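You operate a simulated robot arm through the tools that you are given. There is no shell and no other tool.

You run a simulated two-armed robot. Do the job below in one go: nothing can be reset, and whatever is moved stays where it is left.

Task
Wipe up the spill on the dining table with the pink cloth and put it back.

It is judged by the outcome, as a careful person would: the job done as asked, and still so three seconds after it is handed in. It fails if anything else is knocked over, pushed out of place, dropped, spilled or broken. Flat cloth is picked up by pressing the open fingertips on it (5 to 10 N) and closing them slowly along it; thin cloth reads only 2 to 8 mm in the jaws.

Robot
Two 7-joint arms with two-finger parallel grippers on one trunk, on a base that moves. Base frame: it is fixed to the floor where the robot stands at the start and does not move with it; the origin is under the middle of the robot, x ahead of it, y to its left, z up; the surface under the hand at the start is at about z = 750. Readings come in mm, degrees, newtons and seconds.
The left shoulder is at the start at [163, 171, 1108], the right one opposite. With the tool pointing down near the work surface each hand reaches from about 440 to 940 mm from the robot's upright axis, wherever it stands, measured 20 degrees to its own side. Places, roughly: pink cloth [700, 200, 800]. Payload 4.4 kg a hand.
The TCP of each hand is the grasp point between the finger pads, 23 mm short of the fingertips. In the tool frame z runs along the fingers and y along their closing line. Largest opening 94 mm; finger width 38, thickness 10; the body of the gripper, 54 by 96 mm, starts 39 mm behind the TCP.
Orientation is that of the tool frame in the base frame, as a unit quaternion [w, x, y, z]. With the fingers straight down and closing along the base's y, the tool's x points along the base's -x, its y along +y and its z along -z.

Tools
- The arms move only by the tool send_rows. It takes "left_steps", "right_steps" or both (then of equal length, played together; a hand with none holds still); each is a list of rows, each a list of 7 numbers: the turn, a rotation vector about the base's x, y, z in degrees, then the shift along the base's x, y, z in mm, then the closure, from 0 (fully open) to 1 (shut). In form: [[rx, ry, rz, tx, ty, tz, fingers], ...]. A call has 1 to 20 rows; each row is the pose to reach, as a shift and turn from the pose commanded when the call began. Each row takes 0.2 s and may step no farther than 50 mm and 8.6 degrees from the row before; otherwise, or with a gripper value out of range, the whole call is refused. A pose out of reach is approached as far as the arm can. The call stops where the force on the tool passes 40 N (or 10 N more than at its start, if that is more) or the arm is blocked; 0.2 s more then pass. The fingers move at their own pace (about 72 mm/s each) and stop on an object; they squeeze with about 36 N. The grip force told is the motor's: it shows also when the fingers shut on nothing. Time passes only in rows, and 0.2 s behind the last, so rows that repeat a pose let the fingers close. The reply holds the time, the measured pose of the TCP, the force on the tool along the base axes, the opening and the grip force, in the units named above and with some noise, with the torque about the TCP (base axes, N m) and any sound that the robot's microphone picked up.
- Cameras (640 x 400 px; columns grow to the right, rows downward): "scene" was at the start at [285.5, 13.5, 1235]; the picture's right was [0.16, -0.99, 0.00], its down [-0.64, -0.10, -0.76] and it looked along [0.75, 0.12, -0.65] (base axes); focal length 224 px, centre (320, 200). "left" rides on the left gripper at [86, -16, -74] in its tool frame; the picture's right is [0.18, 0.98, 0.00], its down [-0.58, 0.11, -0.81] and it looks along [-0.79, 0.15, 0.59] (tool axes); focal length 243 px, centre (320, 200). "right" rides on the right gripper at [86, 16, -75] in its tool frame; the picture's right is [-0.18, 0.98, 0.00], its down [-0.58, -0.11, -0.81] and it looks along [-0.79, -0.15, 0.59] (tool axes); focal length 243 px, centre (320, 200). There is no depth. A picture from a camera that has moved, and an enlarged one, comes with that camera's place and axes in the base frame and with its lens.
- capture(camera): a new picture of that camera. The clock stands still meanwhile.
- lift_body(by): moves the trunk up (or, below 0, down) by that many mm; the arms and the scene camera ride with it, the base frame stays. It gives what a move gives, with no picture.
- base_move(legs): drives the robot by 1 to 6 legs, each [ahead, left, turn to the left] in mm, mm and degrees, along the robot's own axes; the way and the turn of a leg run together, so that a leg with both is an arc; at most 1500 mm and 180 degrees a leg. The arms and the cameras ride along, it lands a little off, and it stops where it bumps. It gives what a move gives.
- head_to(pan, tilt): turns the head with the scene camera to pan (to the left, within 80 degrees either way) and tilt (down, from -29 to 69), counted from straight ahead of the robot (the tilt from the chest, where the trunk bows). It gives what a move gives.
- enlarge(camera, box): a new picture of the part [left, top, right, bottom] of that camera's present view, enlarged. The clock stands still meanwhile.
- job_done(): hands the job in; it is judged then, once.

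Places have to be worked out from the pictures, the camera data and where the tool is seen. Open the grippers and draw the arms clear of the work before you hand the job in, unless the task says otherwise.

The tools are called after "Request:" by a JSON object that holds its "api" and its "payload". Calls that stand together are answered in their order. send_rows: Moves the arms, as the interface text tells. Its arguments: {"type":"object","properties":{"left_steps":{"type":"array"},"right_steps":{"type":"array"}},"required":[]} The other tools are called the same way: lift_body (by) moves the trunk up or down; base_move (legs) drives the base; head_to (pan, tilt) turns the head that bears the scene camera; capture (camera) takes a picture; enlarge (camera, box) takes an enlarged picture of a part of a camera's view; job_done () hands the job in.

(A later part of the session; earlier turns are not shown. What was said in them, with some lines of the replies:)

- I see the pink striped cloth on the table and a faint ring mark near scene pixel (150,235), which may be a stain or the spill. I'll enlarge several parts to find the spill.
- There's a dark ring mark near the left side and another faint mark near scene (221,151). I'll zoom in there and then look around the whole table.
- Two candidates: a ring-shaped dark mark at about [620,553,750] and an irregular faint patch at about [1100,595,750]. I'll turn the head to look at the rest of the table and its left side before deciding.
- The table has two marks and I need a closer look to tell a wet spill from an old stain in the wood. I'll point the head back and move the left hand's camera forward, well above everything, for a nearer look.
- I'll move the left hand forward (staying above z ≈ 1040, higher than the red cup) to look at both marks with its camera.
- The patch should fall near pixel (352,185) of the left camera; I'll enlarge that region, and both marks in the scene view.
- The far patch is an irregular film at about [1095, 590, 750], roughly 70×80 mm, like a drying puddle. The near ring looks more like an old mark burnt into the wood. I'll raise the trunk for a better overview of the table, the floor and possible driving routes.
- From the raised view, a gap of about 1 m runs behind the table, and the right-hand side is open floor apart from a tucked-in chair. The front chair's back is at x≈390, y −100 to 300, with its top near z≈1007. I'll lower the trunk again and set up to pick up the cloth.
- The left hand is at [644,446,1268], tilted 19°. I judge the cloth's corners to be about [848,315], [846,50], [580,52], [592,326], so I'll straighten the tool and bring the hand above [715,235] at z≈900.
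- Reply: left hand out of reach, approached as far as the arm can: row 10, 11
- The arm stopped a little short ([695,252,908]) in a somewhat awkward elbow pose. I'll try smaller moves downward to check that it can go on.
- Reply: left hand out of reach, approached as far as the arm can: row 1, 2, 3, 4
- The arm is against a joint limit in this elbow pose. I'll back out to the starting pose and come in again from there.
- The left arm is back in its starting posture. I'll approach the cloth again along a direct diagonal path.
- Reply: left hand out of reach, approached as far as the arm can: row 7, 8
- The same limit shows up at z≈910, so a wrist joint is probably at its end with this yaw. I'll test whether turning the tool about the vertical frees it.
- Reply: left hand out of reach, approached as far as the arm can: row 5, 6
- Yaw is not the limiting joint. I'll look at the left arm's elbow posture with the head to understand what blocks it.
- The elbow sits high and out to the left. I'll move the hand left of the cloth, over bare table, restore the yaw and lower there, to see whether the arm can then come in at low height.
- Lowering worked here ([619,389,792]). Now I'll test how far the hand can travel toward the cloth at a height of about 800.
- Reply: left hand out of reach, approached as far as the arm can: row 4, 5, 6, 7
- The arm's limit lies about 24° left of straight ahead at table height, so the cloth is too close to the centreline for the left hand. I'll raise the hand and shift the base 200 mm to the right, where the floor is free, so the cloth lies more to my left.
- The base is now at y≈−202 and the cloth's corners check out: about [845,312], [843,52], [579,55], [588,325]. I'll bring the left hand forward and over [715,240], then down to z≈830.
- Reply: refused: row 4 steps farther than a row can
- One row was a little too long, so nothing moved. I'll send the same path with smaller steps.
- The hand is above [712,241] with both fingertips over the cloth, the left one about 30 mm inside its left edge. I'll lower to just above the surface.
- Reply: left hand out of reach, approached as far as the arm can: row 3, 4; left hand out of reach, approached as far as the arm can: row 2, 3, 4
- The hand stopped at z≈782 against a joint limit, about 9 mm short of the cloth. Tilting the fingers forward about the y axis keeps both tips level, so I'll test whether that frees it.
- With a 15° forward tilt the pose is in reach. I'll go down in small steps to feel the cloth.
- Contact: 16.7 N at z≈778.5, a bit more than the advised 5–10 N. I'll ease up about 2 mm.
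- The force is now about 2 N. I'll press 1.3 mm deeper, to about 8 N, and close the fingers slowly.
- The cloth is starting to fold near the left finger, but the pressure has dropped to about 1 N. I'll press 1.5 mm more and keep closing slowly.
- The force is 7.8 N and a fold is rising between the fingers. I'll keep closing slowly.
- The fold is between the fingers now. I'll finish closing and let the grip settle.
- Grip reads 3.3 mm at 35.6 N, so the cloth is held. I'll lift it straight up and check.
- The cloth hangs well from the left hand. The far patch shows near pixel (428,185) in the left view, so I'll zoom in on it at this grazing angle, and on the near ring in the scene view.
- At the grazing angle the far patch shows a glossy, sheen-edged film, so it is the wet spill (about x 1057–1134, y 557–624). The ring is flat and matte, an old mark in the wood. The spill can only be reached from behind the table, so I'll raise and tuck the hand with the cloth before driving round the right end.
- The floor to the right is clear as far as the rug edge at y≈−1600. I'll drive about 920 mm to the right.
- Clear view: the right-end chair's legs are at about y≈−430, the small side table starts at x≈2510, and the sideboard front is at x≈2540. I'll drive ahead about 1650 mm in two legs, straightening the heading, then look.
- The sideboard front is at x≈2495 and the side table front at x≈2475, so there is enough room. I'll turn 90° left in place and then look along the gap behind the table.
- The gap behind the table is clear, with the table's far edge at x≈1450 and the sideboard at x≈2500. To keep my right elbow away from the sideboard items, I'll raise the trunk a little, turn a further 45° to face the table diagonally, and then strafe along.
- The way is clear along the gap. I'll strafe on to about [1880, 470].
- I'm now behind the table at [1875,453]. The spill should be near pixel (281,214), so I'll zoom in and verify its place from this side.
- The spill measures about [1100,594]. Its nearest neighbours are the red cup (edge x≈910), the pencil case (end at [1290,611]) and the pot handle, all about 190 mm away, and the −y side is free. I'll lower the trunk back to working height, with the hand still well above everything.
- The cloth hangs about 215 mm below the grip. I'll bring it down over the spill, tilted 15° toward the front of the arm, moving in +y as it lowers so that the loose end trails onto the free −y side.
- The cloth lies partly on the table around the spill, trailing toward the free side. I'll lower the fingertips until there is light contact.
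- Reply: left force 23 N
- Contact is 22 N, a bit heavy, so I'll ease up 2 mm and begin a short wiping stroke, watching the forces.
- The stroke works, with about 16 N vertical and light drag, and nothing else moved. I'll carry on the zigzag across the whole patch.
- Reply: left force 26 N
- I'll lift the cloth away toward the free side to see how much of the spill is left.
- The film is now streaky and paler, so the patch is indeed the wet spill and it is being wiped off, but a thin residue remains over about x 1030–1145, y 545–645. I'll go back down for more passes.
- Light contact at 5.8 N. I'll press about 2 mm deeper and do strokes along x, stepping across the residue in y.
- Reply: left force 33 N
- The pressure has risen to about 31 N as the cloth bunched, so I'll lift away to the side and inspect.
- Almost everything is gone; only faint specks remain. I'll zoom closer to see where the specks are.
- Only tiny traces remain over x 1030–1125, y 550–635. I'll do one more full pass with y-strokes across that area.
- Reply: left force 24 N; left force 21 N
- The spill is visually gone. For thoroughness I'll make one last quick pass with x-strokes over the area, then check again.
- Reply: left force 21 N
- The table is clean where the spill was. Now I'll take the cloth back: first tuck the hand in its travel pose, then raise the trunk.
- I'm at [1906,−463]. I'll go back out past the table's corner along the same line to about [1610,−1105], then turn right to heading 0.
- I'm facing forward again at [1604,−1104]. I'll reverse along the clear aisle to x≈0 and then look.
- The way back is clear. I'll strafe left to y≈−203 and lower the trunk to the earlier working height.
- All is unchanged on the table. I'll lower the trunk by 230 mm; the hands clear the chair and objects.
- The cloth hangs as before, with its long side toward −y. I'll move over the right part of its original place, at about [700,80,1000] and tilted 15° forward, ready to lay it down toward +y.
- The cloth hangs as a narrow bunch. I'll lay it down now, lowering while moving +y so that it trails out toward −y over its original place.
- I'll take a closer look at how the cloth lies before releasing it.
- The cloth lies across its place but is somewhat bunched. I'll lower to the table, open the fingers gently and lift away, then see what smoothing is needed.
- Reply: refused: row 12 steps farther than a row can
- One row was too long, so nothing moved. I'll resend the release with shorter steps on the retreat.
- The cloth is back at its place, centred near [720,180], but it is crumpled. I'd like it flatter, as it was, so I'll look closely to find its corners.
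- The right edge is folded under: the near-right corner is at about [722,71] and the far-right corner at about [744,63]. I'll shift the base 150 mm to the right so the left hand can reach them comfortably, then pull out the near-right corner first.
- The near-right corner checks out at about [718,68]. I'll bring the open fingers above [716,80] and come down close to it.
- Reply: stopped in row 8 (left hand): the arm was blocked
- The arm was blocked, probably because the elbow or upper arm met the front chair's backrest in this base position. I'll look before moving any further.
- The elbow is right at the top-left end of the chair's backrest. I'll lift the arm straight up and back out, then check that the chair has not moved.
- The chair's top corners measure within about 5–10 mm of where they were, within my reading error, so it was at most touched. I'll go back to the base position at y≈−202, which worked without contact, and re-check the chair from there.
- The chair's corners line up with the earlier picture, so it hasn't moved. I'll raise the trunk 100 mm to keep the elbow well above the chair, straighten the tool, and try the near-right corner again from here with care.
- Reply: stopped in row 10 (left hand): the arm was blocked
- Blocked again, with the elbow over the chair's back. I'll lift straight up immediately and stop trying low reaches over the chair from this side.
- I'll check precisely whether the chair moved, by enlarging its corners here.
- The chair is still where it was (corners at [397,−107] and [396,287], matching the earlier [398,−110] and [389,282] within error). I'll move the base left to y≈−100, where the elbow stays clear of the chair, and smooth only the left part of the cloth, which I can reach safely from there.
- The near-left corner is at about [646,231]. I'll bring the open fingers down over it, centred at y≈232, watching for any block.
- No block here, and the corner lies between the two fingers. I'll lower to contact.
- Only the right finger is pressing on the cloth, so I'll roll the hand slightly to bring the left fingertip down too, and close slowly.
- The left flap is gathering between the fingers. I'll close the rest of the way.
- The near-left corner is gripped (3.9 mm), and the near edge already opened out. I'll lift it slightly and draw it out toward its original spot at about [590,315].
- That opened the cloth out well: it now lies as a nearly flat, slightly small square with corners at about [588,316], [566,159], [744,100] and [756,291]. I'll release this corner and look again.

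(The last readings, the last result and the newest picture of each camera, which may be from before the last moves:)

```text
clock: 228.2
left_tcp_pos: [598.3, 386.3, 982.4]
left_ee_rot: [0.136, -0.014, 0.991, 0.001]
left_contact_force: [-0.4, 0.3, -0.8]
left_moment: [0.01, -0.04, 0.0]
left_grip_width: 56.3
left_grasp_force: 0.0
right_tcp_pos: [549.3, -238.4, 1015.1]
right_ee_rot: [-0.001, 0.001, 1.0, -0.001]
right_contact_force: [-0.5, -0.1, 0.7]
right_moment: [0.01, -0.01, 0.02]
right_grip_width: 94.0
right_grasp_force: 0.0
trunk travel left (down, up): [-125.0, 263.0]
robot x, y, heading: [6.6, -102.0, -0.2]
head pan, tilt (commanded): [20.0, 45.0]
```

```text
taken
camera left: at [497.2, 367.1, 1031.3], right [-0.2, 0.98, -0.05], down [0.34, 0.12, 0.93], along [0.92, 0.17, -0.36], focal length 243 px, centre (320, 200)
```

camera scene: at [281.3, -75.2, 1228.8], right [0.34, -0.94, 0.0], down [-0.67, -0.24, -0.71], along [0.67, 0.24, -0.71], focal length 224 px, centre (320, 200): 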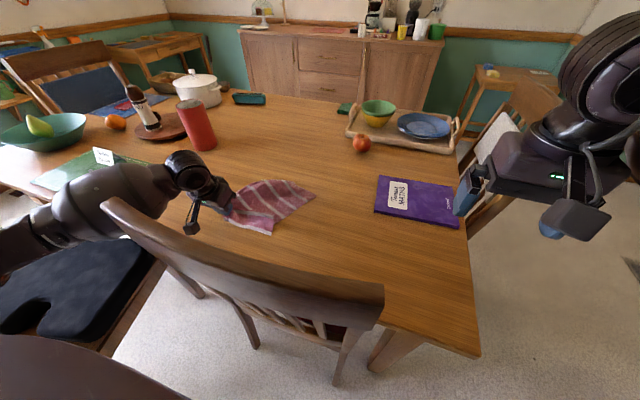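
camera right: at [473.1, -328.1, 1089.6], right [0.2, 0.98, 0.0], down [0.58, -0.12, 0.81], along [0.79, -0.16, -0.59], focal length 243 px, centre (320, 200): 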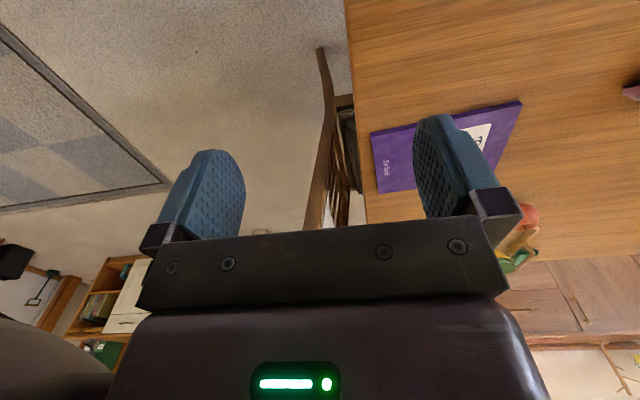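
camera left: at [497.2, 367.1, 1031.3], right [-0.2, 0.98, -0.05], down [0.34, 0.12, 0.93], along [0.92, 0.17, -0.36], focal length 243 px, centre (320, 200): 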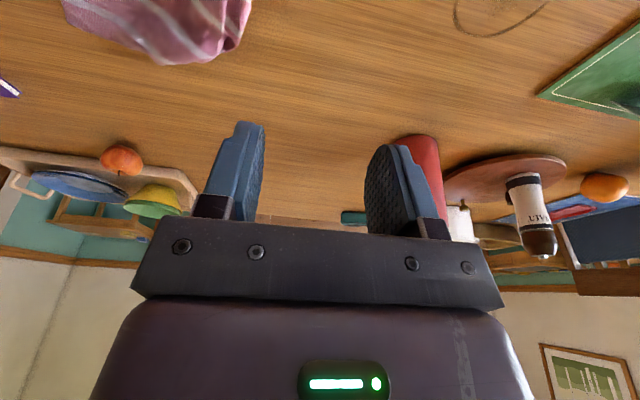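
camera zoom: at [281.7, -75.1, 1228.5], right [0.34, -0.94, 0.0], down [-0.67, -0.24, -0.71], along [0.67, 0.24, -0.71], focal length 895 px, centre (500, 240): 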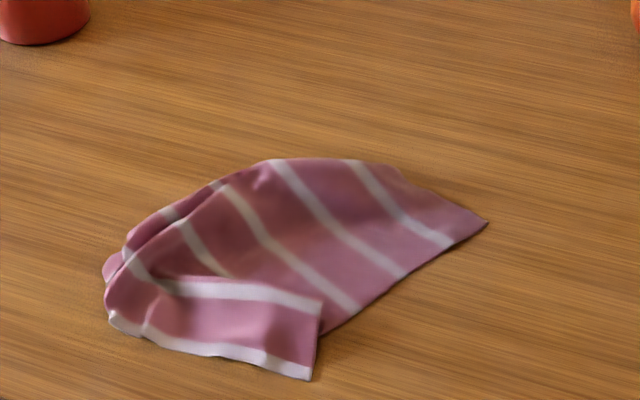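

Much better. To stretch and centre it, I want to pull the far-right corner (now about [746,101]) out toward [845,52]. The safe way is with the right hand from the table's right end, so I'll tuck the left hand, raise the trunk and drive there.

Request:
{"api": "send_rows", "payload": {"left_steps": [[0, 3, 0, -5, -10, 35, 0.4], [0, 6, 0, -15, -25, 70, 0.4], [0, 9, 0, -35, -45, 100, 0.4], [0, 12, 0, -55, -65, 125, 0.4], [0, 15, 0, -75, -85, 145, 0.4], [0, 15, 0, -88, -96, 150, 0.4], [0, 15, 0, -88, -96, 150, 0.4]]}}

Request:
{"api": "lift_body", "payload": {"by": 100}}

Request:
{"api": "base_move", "payload": {"legs": [[0, -680, 0]]}}

Request:
{"api": "base_move", "payload": {"legs": [[0, 0, 90]]}}

Request:
{"api": "head_to", "payload": {"pan": -20, "tilt": 45}}

Request:
{"api": "capture", "payload": {"camera": "scene"}}

```text
clock: 229.8
left_tcp_pos: [509.9, 289.7, 1131.0]
left_ee_rot: [0.005, -0.014, 1.0, 0.003]
left_contact_force: [-0.4, -0.2, -0.7]
left_moment: [0.01, 0.02, 0.03]
left_grip_width: 56.2
left_grasp_force: 0.0
right_tcp_pos: [549.4, -239.1, 1015.9]
right_ee_rot: [0.0, 0.002, 1.0, 0.0]
right_contact_force: [0.5, 0.3, 0.4]
right_moment: [-0.02, 0.02, 0.02]
right_grip_width: 93.7
right_grasp_force: 0.0
trunk travel left (down, up): [-125.0, 263.0]
robot x, y, heading: [2.3, -105.7, -0.2]
head pan, tilt (commanded): [20.0, 45.0]
```

```text
clock: 231.1
left_tcp_pos: [514.1, 291.2, 1229.0]
left_ee_rot: [0.004, -0.014, 1.0, 0.003]
left_contact_force: [0.3, -0.3, -1.4]
left_moment: [-0.03, -0.01, -0.01]
left_grip_width: 56.5
left_grasp_force: 0.1
right_tcp_pos: [550.8, -239.1, 1112.6]
right_ee_rot: [-0.003, 0.001, 1.0, 0.0]
right_contact_force: [1.0, 0.6, 0.5]
right_moment: [0.0, 0.06, -0.03]
right_grip_width: 93.9
right_grasp_force: 0.1
trunk travel left (down, up): [-225.0, 163.0]
robot x, y, heading: [3.2, -101.8, 0.1]
head pan, tilt (commanded): [20.0, 45.0]
```

```text
clock: 237.6
left_tcp_pos: [508.4, -393.2, 1230.6]
left_ee_rot: [0.005, -0.018, 1.0, 0.003]
left_contact_force: [0.5, 0.4, -0.1]
left_moment: [0.0, 0.01, -0.03]
left_grip_width: 56.3
left_grasp_force: 0.0
right_tcp_pos: [552.0, -921.7, 1115.4]
right_ee_rot: [-0.001, -0.003, 1.0, -0.001]
right_contact_force: [0.2, -0.7, 0.5]
right_moment: [-0.01, -0.02, -0.01]
right_grip_width: 93.9
right_grasp_force: 0.0
trunk travel left (down, up): [-225.0, 163.0]
robot x, y, heading: [1.1, -792.6, 0.6]
head pan, tilt (commanded): [20.0, 45.0]
```

```text
clock: 241.7
left_tcp_pos: [-371.7, -268.9, 1230.7]
left_ee_rot: [0.002, -0.705, 0.709, 0.005]
left_contact_force: [-1.1, 0.2, 0.4]
left_moment: [0.03, -0.01, 0.01]
left_grip_width: 56.3
left_grasp_force: 0.1
right_tcp_pos: [158.3, -247.1, 1115.2]
right_ee_rot: [-0.001, -0.694, 0.72, 0.0]
right_contact_force: [-0.3, -0.4, 0.2]
right_moment: [0.03, 0.01, -0.02]
right_grip_width: 94.1
right_grasp_force: 0.0
trunk travel left (down, up): [-225.0, 163.0]
robot x, y, heading: [0.9, -790.4, 88.1]
head pan, tilt (commanded): [20.0, 45.0]
```

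```text
clock: 242.8
left_tcp_pos: [-372.2, -269.3, 1231.2]
left_ee_rot: [0.002, -0.706, 0.709, 0.006]
left_contact_force: [0.4, 0.1, -0.5]
left_moment: [0.0, 0.01, -0.01]
left_grip_width: 56.6
left_grasp_force: 0.0
right_tcp_pos: [157.5, -246.3, 1115.1]
right_ee_rot: [-0.001, -0.694, 0.72, -0.001]
right_contact_force: [-0.3, 0.4, 0.1]
right_moment: [0.0, 0.01, 0.03]
right_grip_width: 94.0
right_grasp_force: 0.1
trunk travel left (down, up): [-225.0, 163.0]
robot x, y, heading: [3.1, -788.1, 87.8]
head pan, tilt (commanded): [-20.0, 45.0]
```

```text
taken
camera scene: at [36.3, -606.1, 1342.9], right [0.93, -0.37, 0.0], down [-0.26, -0.66, -0.71], along [0.26, 0.66, -0.71], focal length 224 px, centre (320, 200)
```

scene: 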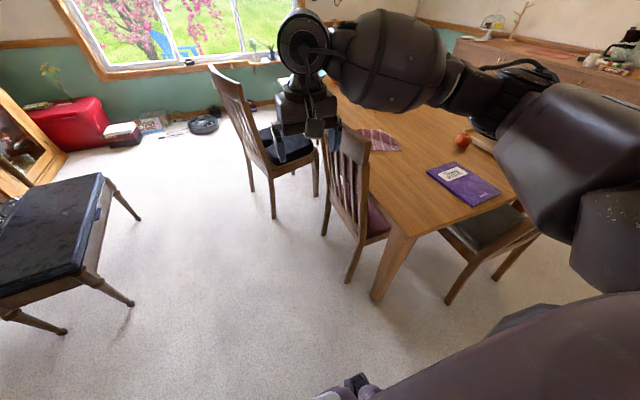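

The front chairs and table leg are clear of my path. I'll move to about [350,−690], still facing +y.

Request:
{"api": "base_move", "payload": {"legs": [[105, -343, 2]]}}

Request:
{"api": "head_to", "payload": {"pan": -15, "tilt": 42}}

Request:
{"api": "capture", "payload": {"camera": "scene"}}

```text
clock: 246.3
left_tcp_pos: [-54.1, -188.2, 1230.8]
left_ee_rot: [-0.001, 0.721, -0.693, -0.006]
left_contact_force: [0.2, -0.5, 0.1]
left_moment: [-0.04, -0.02, 0.0]
left_grip_width: 56.6
left_grasp_force: 0.0
right_tcp_pos: [473.7, -142.1, 1114.4]
right_ee_rot: [0.001, 0.711, -0.703, 0.0]
right_contact_force: [0.0, 0.2, -0.8]
right_moment: [0.0, 0.03, 0.04]
right_grip_width: 93.8
right_grasp_force: 0.1
trunk travel left (down, up): [-225.0, 163.0]
robot x, y, heading: [346.1, -692.2, 91.2]
head pan, tilt (commanded): [-20.0, 45.0]
```

```text
clock: 247.0
left_tcp_pos: [-54.1, -189.2, 1231.4]
left_ee_rot: [-0.002, 0.722, -0.692, -0.005]
left_contact_force: [-0.2, -0.8, 0.1]
left_moment: [-0.03, 0.0, 0.02]
left_grip_width: 56.5
left_grasp_force: 0.1
right_tcp_pos: [474.2, -142.7, 1115.1]
right_ee_rot: [0.001, 0.71, -0.704, 0.001]
right_contact_force: [0.0, 0.2, -0.2]
right_moment: [0.02, 0.0, 0.0]
right_grip_width: 94.0
right_grasp_force: 0.1
trunk travel left (down, up): [-225.0, 163.0]
robot x, y, heading: [344.8, -691.9, 90.9]
head pan, tilt (commanded): [-15.0, 42.0]
```

```text
taken
camera scene: at [363.5, -502.2, 1347.2], right [0.97, -0.25, 0.0], down [-0.17, -0.65, -0.74], along [0.18, 0.72, -0.67], focal length 224 px, centre (320, 200)
```

scene: 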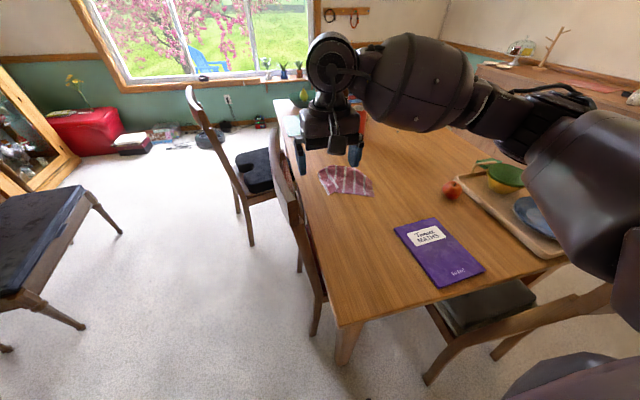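

I'm at the table's right end. I'll move the right hand over the table first, away from the chair's back, and zoom in on the cloth.

Request:
{"api": "send_rows", "payload": {"right_steps": [[0, 0, 0, 35, 10, 0, 0], [0, 0, 0, 70, 20, 0, 0], [0, 0, 0, 105, 30, 0, 0], [0, 0, 0, 140, 45, 0, 0], [0, 0, 0, 175, 60, 0, 0], [0, 0, 0, 210, 75, 0, 0], [0, 0, 0, 240, 90, 0, 0], [0, 0, 0, 240, 90, 0, 0]]}}

Request:
{"api": "enlarge", "payload": {"camera": "scene", "box": [290, 140, 418, 220]}}

Request:
{"api": "capture", "payload": {"camera": "scene"}}

```text
clock: 248.8
left_tcp_pos: [-55.1, -189.0, 1230.8]
left_ee_rot: [-0.002, 0.721, -0.693, -0.006]
left_contact_force: [0.6, -0.1, -0.6]
left_moment: [-0.01, 0.0, -0.03]
left_grip_width: 56.4
left_grasp_force: 0.1
right_tcp_pos: [711.9, -52.8, 1112.7]
right_ee_rot: [0.0, 0.711, -0.703, 0.0]
right_contact_force: [-0.2, -0.2, 0.5]
right_moment: [0.02, 0.0, 0.0]
right_grip_width: 93.9
right_grasp_force: 0.0
trunk travel left (down, up): [-225.0, 163.0]
robot x, y, heading: [344.9, -694.5, 90.6]
head pan, tilt (commanded): [-15.0, 42.0]
```

```text
5.00 times, centred on (354, 180) of scene
camera zoom: at [363.3, -502.4, 1347.3], right [0.97, -0.25, 0.0], down [-0.17, -0.65, -0.74], along [0.18, 0.72, -0.67], focal length 1118 px, centre (150, 300)
```

zoom: 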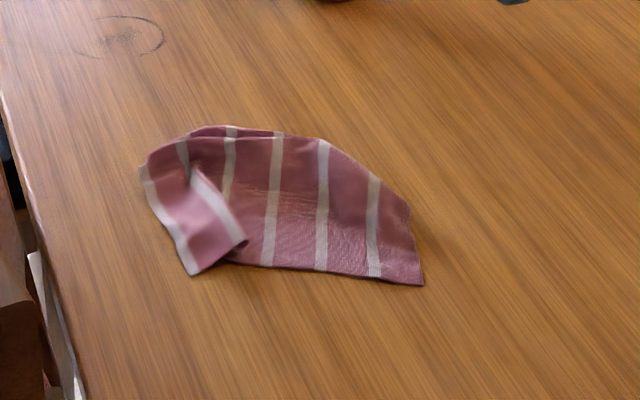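

```text
taken
camera scene: at [363.3, -502.4, 1347.3], right [0.97, -0.25, 0.0], down [-0.17, -0.65, -0.74], along [0.18, 0.72, -0.67], focal length 224 px, centre (320, 200)
```

scene: 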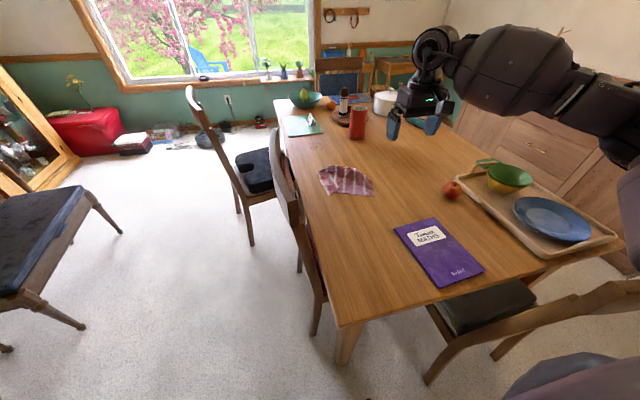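

From here the cloth is clear to see: its far-right corner is at about [741,100] and its centre near [660,220], so it needs pulling toward +x and −y. I'll lower the trunk and bring the right hand above [735,144], tilted 15° forward.

Request:
{"api": "lift_body", "payload": {"by": -100}}

Request:
{"api": "send_rows", "payload": {"right_steps": [[3, 0, 0, 5, 35, -10, 0], [6, 0, 0, 10, 70, -30, 0], [9, 0, 0, 14, 100, -55, 0], [12, 0, 0, 18, 130, -85, 0], [15, 0, 0, 21, 160, -115, 0], [15, 0, 0, 23, 180, -145, 0], [15, 0, 0, 23, 197, -175, 0], [15, 0, 0, 23, 197, -200, 0], [15, 0, 0, 23, 197, -200, 0]]}}

Request:
{"api": "capture", "payload": {"camera": "scene"}}

Request:
{"api": "capture", "payload": {"camera": "right"}}

```text
clock: 250.1
left_tcp_pos: [-54.9, -190.7, 1133.9]
left_ee_rot: [-0.003, 0.722, -0.692, -0.008]
left_contact_force: [0.3, -1.1, -0.2]
left_moment: [0.03, -0.04, -0.03]
left_grip_width: 56.3
left_grasp_force: 0.0
right_tcp_pos: [712.7, -53.7, 1017.5]
right_ee_rot: [-0.002, 0.71, -0.704, -0.001]
right_contact_force: [0.2, -1.1, 0.1]
right_moment: [0.02, 0.02, 0.04]
right_grip_width: 94.2
right_grasp_force: 0.1
trunk travel left (down, up): [-125.0, 263.0]
robot x, y, heading: [344.3, -691.7, 90.9]
head pan, tilt (commanded): [-15.0, 42.0]
```

```text
clock: 252.1
left_tcp_pos: [-54.0, -190.4, 1131.2]
left_ee_rot: [-0.001, 0.722, -0.692, -0.005]
left_contact_force: [-0.3, -0.1, 0.4]
left_moment: [0.03, 0.01, 0.02]
left_grip_width: 56.4
left_grasp_force: 0.0
right_tcp_pos: [736.6, 143.4, 811.7]
right_ee_rot: [-0.093, 0.705, -0.697, -0.092]
right_contact_force: [0.2, 0.6, -0.4]
right_moment: [-0.01, 0.02, 0.01]
right_grip_width: 94.0
right_grasp_force: 0.0
trunk travel left (down, up): [-125.0, 263.0]
robot x, y, heading: [348.7, -697.6, 90.7]
head pan, tilt (commanded): [-15.0, 42.0]
```

```text
taken
camera scene: at [362.3, -406.7, 1233.2], right [0.97, -0.25, 0.0], down [-0.17, -0.65, -0.74], along [0.18, 0.72, -0.67], focal length 224 px, centre (320, 200)
```

scene: 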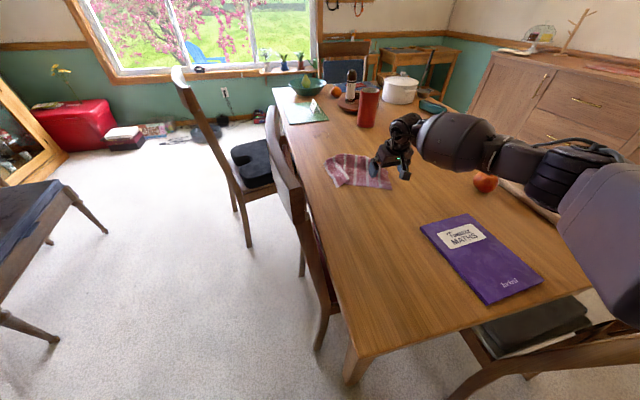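

```text
taken
camera right: at [720.7, 40.6, 862.1], right [-0.98, 0.17, 0.04], down [0.1, 0.35, 0.93], along [0.14, 0.92, -0.37], focal length 243 px, centre (320, 200)
```

right: 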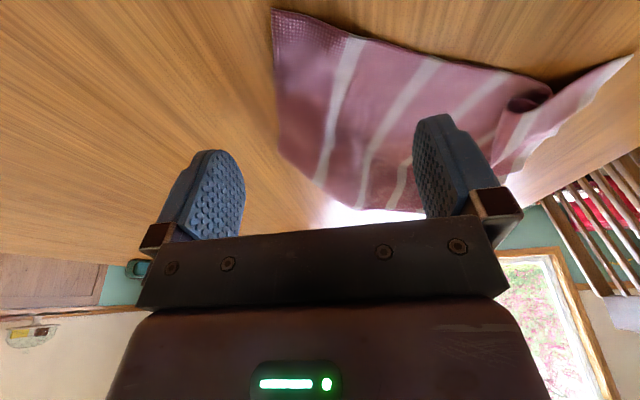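

The corner lies between the finger lines, about 45 mm nearer than the pinch line. I'll shift 10 mm toward it and lower to contact.

Request:
{"api": "send_rows", "payload": {"right_steps": [[0, 0, 0, 0, -10, -10, 0], [0, 0, 0, 0, -10, -20, 0], [0, 0, 0, 0, -10, -27, 0], [0, 0, 0, 0, -10, -31, 0], [0, 0, 0, 0, -10, -33, 0], [0, 0, 0, 0, -10, -33, 0]]}}

```text
clock: 253.5
left_tcp_pos: [-55.0, -188.4, 1130.9]
left_ee_rot: [-0.002, 0.722, -0.692, -0.005]
left_contact_force: [-0.4, -0.7, -0.3]
left_moment: [0.05, 0.01, 0.01]
left_grip_width: 56.6
left_grasp_force: 0.2
right_tcp_pos: [738.1, 133.3, 781.1]
right_ee_rot: [-0.093, 0.705, -0.698, -0.09]
right_contact_force: [-0.3, 0.4, 0.3]
right_moment: [0.04, 0.04, -0.02]
right_grip_width: 94.2
right_grasp_force: 0.1
trunk travel left (down, up): [-125.0, 263.0]
robot x, y, heading: [342.6, -688.7, 90.7]
head pan, tilt (commanded): [-15.0, 42.0]
```

Request:
{"api": "send_rows", "payload": {"right_steps": [[0, 0, 0, 0, 0, -1.5, 0], [0, 0, 0, 0, 0, -3, 0], [0, 0, 0, 0, 0, -4, 0], [0, 0, 0, 0, 0, -4, 0]]}}

```text
clock: 254.5
left_tcp_pos: [-53.0, -188.3, 1131.7]
left_ee_rot: [-0.003, 0.721, -0.693, -0.006]
left_contact_force: [0.2, -0.2, 0.1]
left_moment: [-0.01, -0.03, -0.04]
left_grip_width: 56.4
left_grasp_force: 0.1
right_tcp_pos: [737.4, 134.6, 777.9]
right_ee_rot: [-0.092, 0.706, -0.697, -0.092]
right_contact_force: [-0.2, 0.3, -0.1]
right_moment: [0.02, -0.03, -0.04]
right_grip_width: 93.9
right_grasp_force: 0.0
trunk travel left (down, up): [-125.0, 263.0]
robot x, y, heading: [346.5, -691.5, 90.5]
head pan, tilt (commanded): [-15.0, 42.0]
```

No contact yet at 778, so I'll go on down in small steps.

Request:
{"api": "send_rows", "payload": {"right_steps": [[0, 0, 0, 0, 0, -1, 0], [0, 0, 0, 0, 0, -2, 0], [0, 0, 0, 0, 0, -3, 0], [0, 0, 0, 0, 0, -3, 0]]}}

```text
clock: 255.5
left_tcp_pos: [-56.1, -189.0, 1131.5]
left_ee_rot: [-0.003, 0.722, -0.692, -0.007]
left_contact_force: [0.4, 0.2, -0.5]
left_moment: [-0.03, 0.01, -0.01]
left_grip_width: 56.4
left_grasp_force: 0.1
right_tcp_pos: [737.6, 134.0, 777.2]
right_ee_rot: [-0.094, 0.704, -0.698, -0.092]
right_contact_force: [0.6, -1.1, 7.6]
right_moment: [-0.1, 0.36, 0.0]
right_grip_width: 93.5
right_grasp_force: 0.1
trunk travel left (down, up): [-125.0, 263.0]
robot x, y, heading: [345.7, -687.3, 90.5]
head pan, tilt (commanded): [-15.0, 42.0]
```

7.6 N on the cloth-side finger. I'll roll slightly to bring the other fingertip down, then close slowly.

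Request:
{"api": "send_rows", "payload": {"right_steps": [[0, 1.2, 0, 0, 0, -0.3, 0], [0, 1.5, 0, 0, 0, -0.3, 0.08], [0, 1.5, 0, 0, 0, -0.3, 0.16], [0, 1.5, 0, 0, 0, -0.3, 0.24], [0, 1.5, 0, 0, 0, -0.3, 0.32], [0, 1.5, 0, 0, 0, -0.3, 0.4], [0, 1.5, 0, 0, 0, -0.3, 0.48], [0, 1.5, 0, 0, 0, -0.3, 0.56]]}}

Request:
{"api": "capture", "payload": {"camera": "right"}}

```text
clock: 257.0
left_tcp_pos: [-53.1, -188.9, 1130.7]
left_ee_rot: [-0.002, 0.721, -0.692, -0.005]
left_contact_force: [-0.4, 1.1, -0.6]
left_moment: [0.0, 0.01, -0.03]
left_grip_width: 56.7
left_grasp_force: 0.1
right_tcp_pos: [742.1, 132.7, 778.5]
right_ee_rot: [-0.086, 0.702, -0.7, -0.099]
right_contact_force: [5.0, -5.4, 13.7]
right_moment: [-0.31, -0.47, -0.16]
right_grip_width: 50.3
right_grasp_force: 2.4
trunk travel left (down, up): [-125.0, 263.0]
robot x, y, heading: [347.3, -691.1, 90.4]
head pan, tilt (commanded): [-15.0, 42.0]
stopped in row 7 (right hand): the force on the tool passed its limit at 51 N (the readings are from after the stop); the commanded pose is now the measured one
```

```text
taken
camera right: at [725.7, 30.4, 827.0], right [-0.98, 0.17, 0.07], down [0.12, 0.35, 0.93], along [0.14, 0.92, -0.37], focal length 243 px, centre (320, 200)
```

right: 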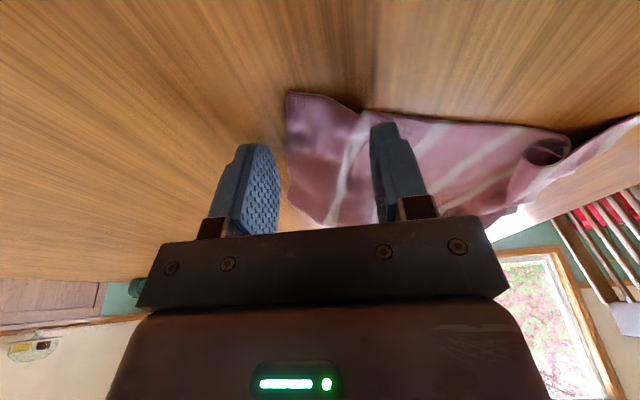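

The roll overloaded the outer finger against the table. I'll ease up a little, undo most of the roll and continue closing gently.

Request:
{"api": "send_rows", "payload": {"right_steps": [[0, -0.5, 0, 0, 0, 2, 0.5], [0, -0.8, 0, 0, 0, 2, 0.5], [0, -0.8, 0, 0, 0, 2, 0.5]]}}

```text
clock: 257.8
left_tcp_pos: [-53.4, -188.7, 1130.4]
left_ee_rot: [-0.002, 0.722, -0.692, -0.006]
left_contact_force: [0.9, -0.1, 0.0]
left_moment: [0.0, 0.0, 0.03]
left_grip_width: 56.5
left_grasp_force: 0.0
right_tcp_pos: [738.3, 133.1, 778.0]
right_ee_rot: [-0.089, 0.704, -0.698, -0.095]
right_contact_force: [1.9, -0.2, 4.3]
right_moment: [-0.09, 0.05, 0.01]
right_grip_width: 46.2
right_grasp_force: 0.0
trunk travel left (down, up): [-125.0, 263.0]
robot x, y, heading: [345.1, -691.3, 90.9]
head pan, tilt (commanded): [-15.0, 42.0]
```

Now the force is a balanced 4 N. I'll keep closing slowly at this height.

Request:
{"api": "send_rows", "payload": {"right_steps": [[0, 0, 0, 0, 0, -0.5, 0.55], [0, 0, 0, 0, 0, -0.5, 0.62], [0, 0, 0, 0, 0, -0.5, 0.7], [0, 0, 0, 0, 0, -0.5, 0.78], [0, 0, 0, 0, 0, -0.3, 0.86], [0, 0, 0, 0, 0, 0, 0.94], [0, 0, 0, 0, 0, 0, 1], [0, 0, 0, 0, 0, 0, 1]]}}

Request:
{"api": "capture", "payload": {"camera": "right"}}

```text
clock: 259.6
left_tcp_pos: [-55.3, -189.2, 1130.8]
left_ee_rot: [-0.002, 0.722, -0.691, -0.005]
left_contact_force: [0.2, 0.1, 0.6]
left_moment: [0.02, 0.0, 0.01]
left_grip_width: 56.4
left_grasp_force: 0.0
right_tcp_pos: [739.4, 133.6, 777.2]
right_ee_rot: [-0.09, 0.703, -0.699, -0.095]
right_contact_force: [-2.2, -1.0, 6.1]
right_moment: [-0.05, 0.05, 0.0]
right_grip_width: 2.9
right_grasp_force: 35.8
trunk travel left (down, up): [-125.0, 263.0]
robot x, y, heading: [347.1, -694.2, 90.7]
head pan, tilt (commanded): [-15.0, 42.0]
```

```text
taken
camera right: at [722.9, 31.2, 826.9], right [-0.98, 0.17, 0.05], down [0.11, 0.35, 0.93], along [0.14, 0.92, -0.37], focal length 243 px, centre (320, 200)
```

right: 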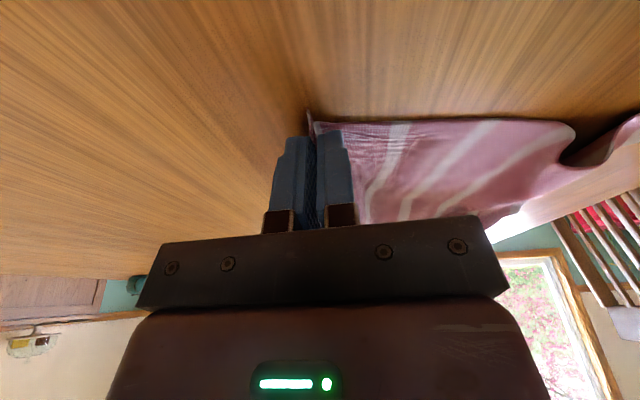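

The corner is gripped (2.9 mm). I'll lift it slightly and draw it out toward +x/−y, to about [843,86].

Request:
{"api": "send_rows", "payload": {"right_steps": [[0, 0, 0, 3, -2, 10, 1], [0, 0, 0, 12, -6, 20, 1], [0, 0, 0, 26, -12, 25, 1], [0, 0, 0, 42, -19, 25, 1], [0, 0, 0, 58, -27, 25, 1], [0, 0, 0, 74, -34, 22, 1], [0, 0, 0, 90, -41, 16, 1], [0, 0, 0, 102, -47, 8, 1], [0, 0, 0, 104, -48, 3, 1], [0, 0, 0, 104, -48, 3, 1]]}}

Request:
{"api": "capture", "payload": {"camera": "scene"}}

Request:
{"api": "enlarge", "payload": {"camera": "scene", "box": [290, 120, 450, 220]}}

```text
clock: 261.8
left_tcp_pos: [-53.8, -187.7, 1131.2]
left_ee_rot: [-0.002, 0.721, -0.693, -0.006]
left_contact_force: [0.1, -0.2, -0.9]
left_moment: [0.0, -0.06, -0.03]
left_grip_width: 56.4
left_grasp_force: 0.1
right_tcp_pos: [843.4, 85.3, 780.2]
right_ee_rot: [-0.09, 0.703, -0.699, -0.096]
right_contact_force: [-0.8, 0.0, 0.8]
right_moment: [0.01, -0.02, 0.02]
right_grip_width: 2.9
right_grasp_force: 35.6
trunk travel left (down, up): [-125.0, 263.0]
robot x, y, heading: [346.1, -691.5, 90.5]
head pan, tilt (commanded): [-15.0, 42.0]
```

```text
taken
camera scene: at [362.6, -406.6, 1233.1], right [0.97, -0.25, 0.0], down [-0.17, -0.65, -0.74], along [0.18, 0.72, -0.67], focal length 224 px, centre (320, 200)
```

scene: 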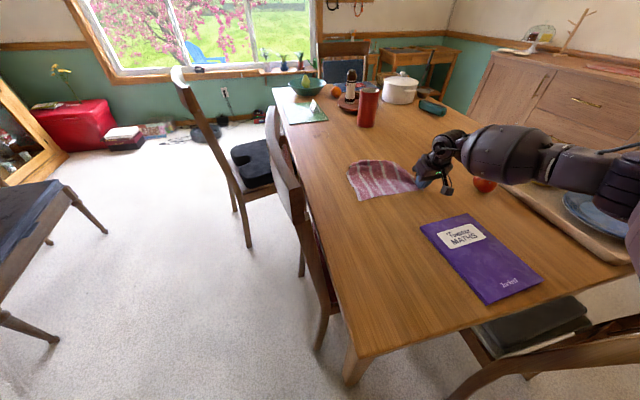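

```text
4.00 times, centred on (370, 170) of scene
camera zoom: at [362.6, -406.6, 1233.1], right [0.97, -0.25, 0.0], down [-0.17, -0.65, -0.74], along [0.18, 0.72, -0.67], focal length 895 px, centre (120, 320)
```

zoom: 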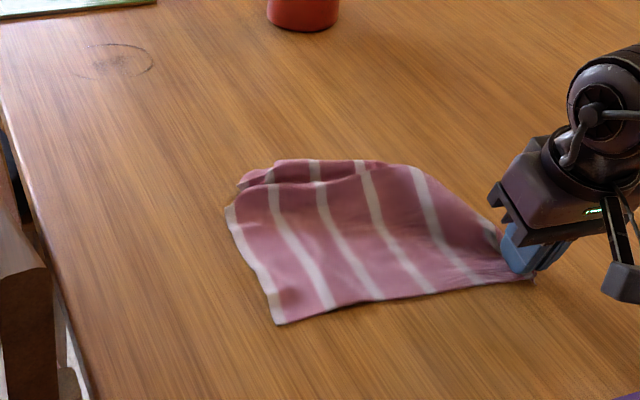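

Excellent: the cloth is now nearly flat in its place (about x 613–845, y 60–295, close to the original x 580–848, y 50–325). I'll release the corner gently and lift away.

Request:
{"api": "send_rows", "payload": {"right_steps": [[0, 0, 0, 0, 0, -1.5, 1], [0, 0, 0, 0, 0, -1.5, 0.92], [0, 0, 0, 0, 0, -1.5, 0.84], [0, 0, 0, 0, 0, -1, 0.76], [0, 0, 0, 0, 0, 0, 0.7], [0, 0, 0, 0, 0, 6, 0.65], [0, 0, 0, 0, 0, 20, 0.65], [0, 0, 0, 0, 0, 50, 0.6], [0, 0, 0, 0, -5, 90, 0.5], [0, 0, 0, 0, -15, 130, 0.4], [0, 0, 0, -5, -30, 170, 0.4], [0, 0, 0, -10, -50, 210, 0.4], [0, 0, 0, -10, -50, 210, 0.4]]}}

Request:
{"api": "capture", "payload": {"camera": "scene"}}

Request:
{"api": "enlarge", "payload": {"camera": "scene", "box": [310, 130, 450, 218]}}

```text
clock: 264.6
left_tcp_pos: [-53.8, -188.7, 1128.8]
left_ee_rot: [-0.001, 0.722, -0.692, -0.005]
left_contact_force: [0.3, -0.5, -0.5]
left_moment: [0.01, 0.0, 0.04]
left_grip_width: 56.5
left_grasp_force: 0.0
right_tcp_pos: [831.3, 37.6, 991.7]
right_ee_rot: [-0.089, 0.704, -0.698, -0.095]
right_contact_force: [1.2, 1.3, -0.3]
right_moment: [0.02, 0.01, 0.02]
right_grip_width: 56.5
right_grasp_force: 0.0
trunk travel left (down, up): [-125.0, 263.0]
robot x, y, heading: [342.4, -690.7, 90.6]
head pan, tilt (commanded): [-15.0, 42.0]
```

```text
taken
camera scene: at [362.7, -405.6, 1232.6], right [0.97, -0.25, 0.0], down [-0.17, -0.65, -0.74], along [0.18, 0.72, -0.67], focal length 224 px, centre (320, 200)
```

scene: 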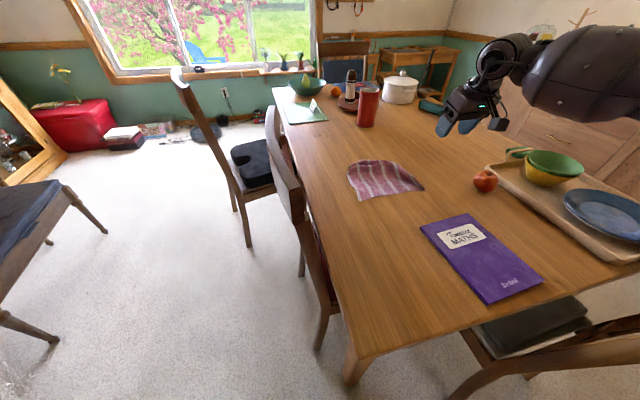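

```text
4.55 times, centred on (380, 174) of scene
camera zoom: at [362.7, -405.6, 1232.6], right [0.97, -0.25, 0.0], down [-0.17, -0.65, -0.74], along [0.18, 0.72, -0.67], focal length 1017 px, centre (47, 318)
```

zoom: 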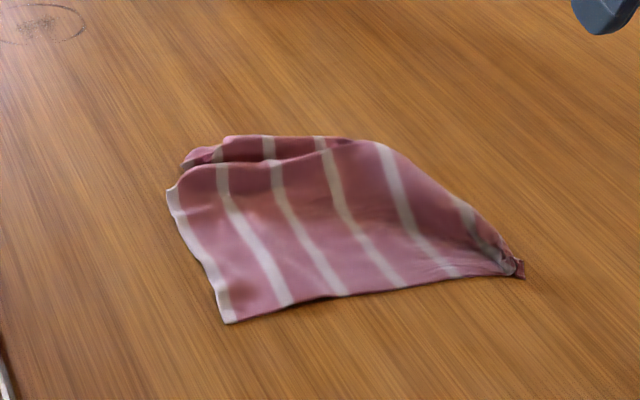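

The cloth lies nearly flat at its place, and everything else on the table is where it was. I'll open both grippers and draw the right arm back and up, clear of the table.

Request:
{"api": "send_rows", "payload": {"left_steps": [[0, 0, 0, 0, 0, 0, 0.3], [0, 0, 0, 0, 0, 0, 0.2], [0, 0, 0, 0, 0, 0, 0.1], [0, 0, 0, 0, 0, 0, 0], [0, 0, 0, 0, 0, 0, 0], [0, 0, 0, 0, 0, 0, 0], [0, 0, 0, 0, 0, 0, 0], [0, 0, 0, 0, 0, 0, 0], [0, 0, 0, 0, 0, 0, 0]], "right_steps": [[0, 0, 0, 0, -5, 40, 0.3], [-2, 0, 0, -15, -20, 80, 0.2], [-5, 0, 0, -40, -45, 105, 0.1], [-7, 0, 0, -68, -70, 115, 0], [-9, 0, 0, -96, -96, 120, 0], [-11, 0, 0, -124, -122, 120, 0], [-13, 0, 0, -152, -150, 120, 0], [-15, 0, 0, -178, -178, 120, 0], [-15, 0, 0, -178, -178, 120, 0]]}}

Request:
{"api": "lift_body", "payload": {"by": 100}}

Request:
{"api": "capture", "payload": {"camera": "scene"}}

```text
clock: 266.6
left_tcp_pos: [-54.1, -188.2, 1131.4]
left_ee_rot: [-0.002, 0.722, -0.692, -0.006]
left_contact_force: [0.0, -0.9, 0.6]
left_moment: [-0.01, -0.01, -0.01]
left_grip_width: 94.0
left_grasp_force: 0.0
right_tcp_pos: [651.0, -144.7, 1108.4]
right_ee_rot: [0.004, 0.709, -0.705, -0.002]
right_contact_force: [-0.7, 0.1, -0.8]
right_moment: [-0.04, 0.0, -0.01]
right_grip_width: 94.1
right_grasp_force: 0.0
trunk travel left (down, up): [-125.0, 263.0]
robot x, y, heading: [343.5, -693.3, 90.6]
head pan, tilt (commanded): [-15.0, 42.0]
```

```text
clock: 267.9
left_tcp_pos: [-53.1, -186.3, 1230.2]
left_ee_rot: [-0.002, 0.722, -0.692, -0.005]
left_contact_force: [-0.8, 0.0, 0.5]
left_moment: [-0.05, 0.0, -0.01]
left_grip_width: 94.0
left_grasp_force: 0.0
right_tcp_pos: [656.6, -140.6, 1208.2]
right_ee_rot: [0.004, 0.709, -0.705, -0.002]
right_contact_force: [-1.1, 0.2, 0.0]
right_moment: [-0.05, -0.04, -0.03]
right_grip_width: 93.9
right_grasp_force: 0.1
trunk travel left (down, up): [-225.0, 163.0]
robot x, y, heading: [346.3, -688.6, 90.6]
head pan, tilt (commanded): [-15.0, 42.0]
```

```text
taken
camera scene: at [363.3, -500.7, 1346.7], right [0.97, -0.25, 0.0], down [-0.17, -0.65, -0.74], along [0.18, 0.72, -0.67], focal length 224 px, centre (320, 200)
```

scene: 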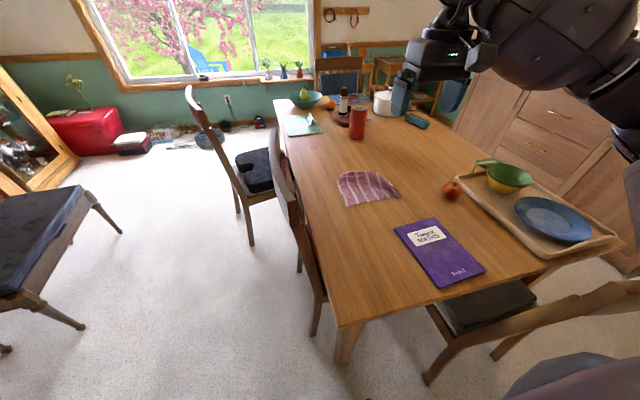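

All is tidy. I'll back the robot away so the arms are clear of the table, then take one last look.

Request:
{"api": "base_move", "payload": {"legs": [[-350, 0, 0]]}}

Request:
{"api": "capture", "payload": {"camera": "scene"}}

Request:
{"api": "enlarge", "payload": {"camera": "scene", "box": [270, 70, 500, 214]}}

```text
clock: 270.2
left_tcp_pos: [-53.2, -542.7, 1231.2]
left_ee_rot: [-0.001, 0.725, -0.688, -0.006]
left_contact_force: [-0.4, -0.6, 0.2]
left_moment: [0.01, 0.04, -0.06]
left_grip_width: 94.1
left_grasp_force: 0.1
right_tcp_pos: [655.2, -489.2, 1210.4]
right_ee_rot: [0.004, 0.714, -0.701, -0.003]
right_contact_force: [-0.3, -0.1, 0.3]
right_moment: [0.0, 0.01, 0.02]
right_grip_width: 93.7
right_grasp_force: 0.1
trunk travel left (down, up): [-225.0, 163.0]
robot x, y, heading: [351.7, -1037.3, 91.3]
head pan, tilt (commanded): [-15.0, 42.0]
```

```text
taken
camera scene: at [367.5, -852.5, 1347.2], right [0.97, -0.24, 0.0], down [-0.16, -0.65, -0.74], along [0.18, 0.72, -0.67], focal length 224 px, centre (320, 200)
```

scene: 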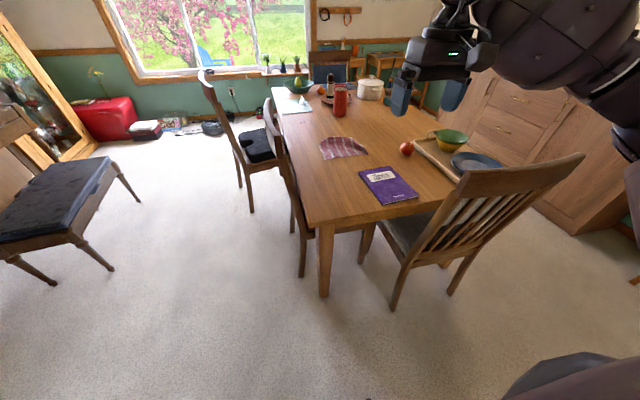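

```text
2.78 times, centred on (385, 142) of scene
camera zoom: at [367.5, -852.5, 1347.2], right [0.97, -0.24, 0.0], down [-0.16, -0.65, -0.74], along [0.18, 0.72, -0.67], focal length 621 px, centre (139, 361)
```

zoom: 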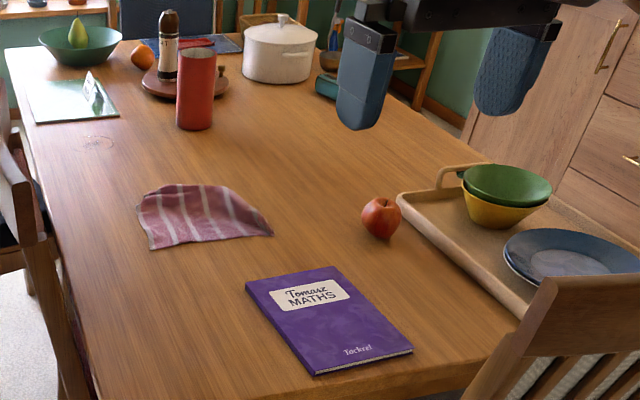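

The spill is gone, the cloth is back in its place and nearly flat, all objects and chairs stand as before, and both grippers are open and clear. I'm handing the job in.

Request:
{"api": "job_done", "payload": {}}

```text
The job is handed in.
```

I wiped up the spill and put the pink cloth back in its place; the job is handed in. The last close-up of the spot, after several passes, showed bare, clean wood.

- **Which mark was the spill:** There were two marks on the table. The wet patch towards the far side, near the red cup, was the spill, and it came off as I wiped. The dark ring near the green mat looked like an old mark in the wood, so I left it alone.
- **The cloth:** It lies nearly flat and roughly centred where it was. The left edge is still turned over a little, and that near-left corner is about 90 mm short of where it was. The other corners are within about 60 mm.
- **Front chair:** While I was straightening the cloth, the left arm was blocked twice, apparently by the front chair's back, and I backed off each time. Measured afterwards from the pictures, the chair was within about 10 mm of where it had been.
- **Everything else:** Nothing was knocked over or dropped, and no other object has visibly moved. The grippers are open and the robot has backed away from the table.
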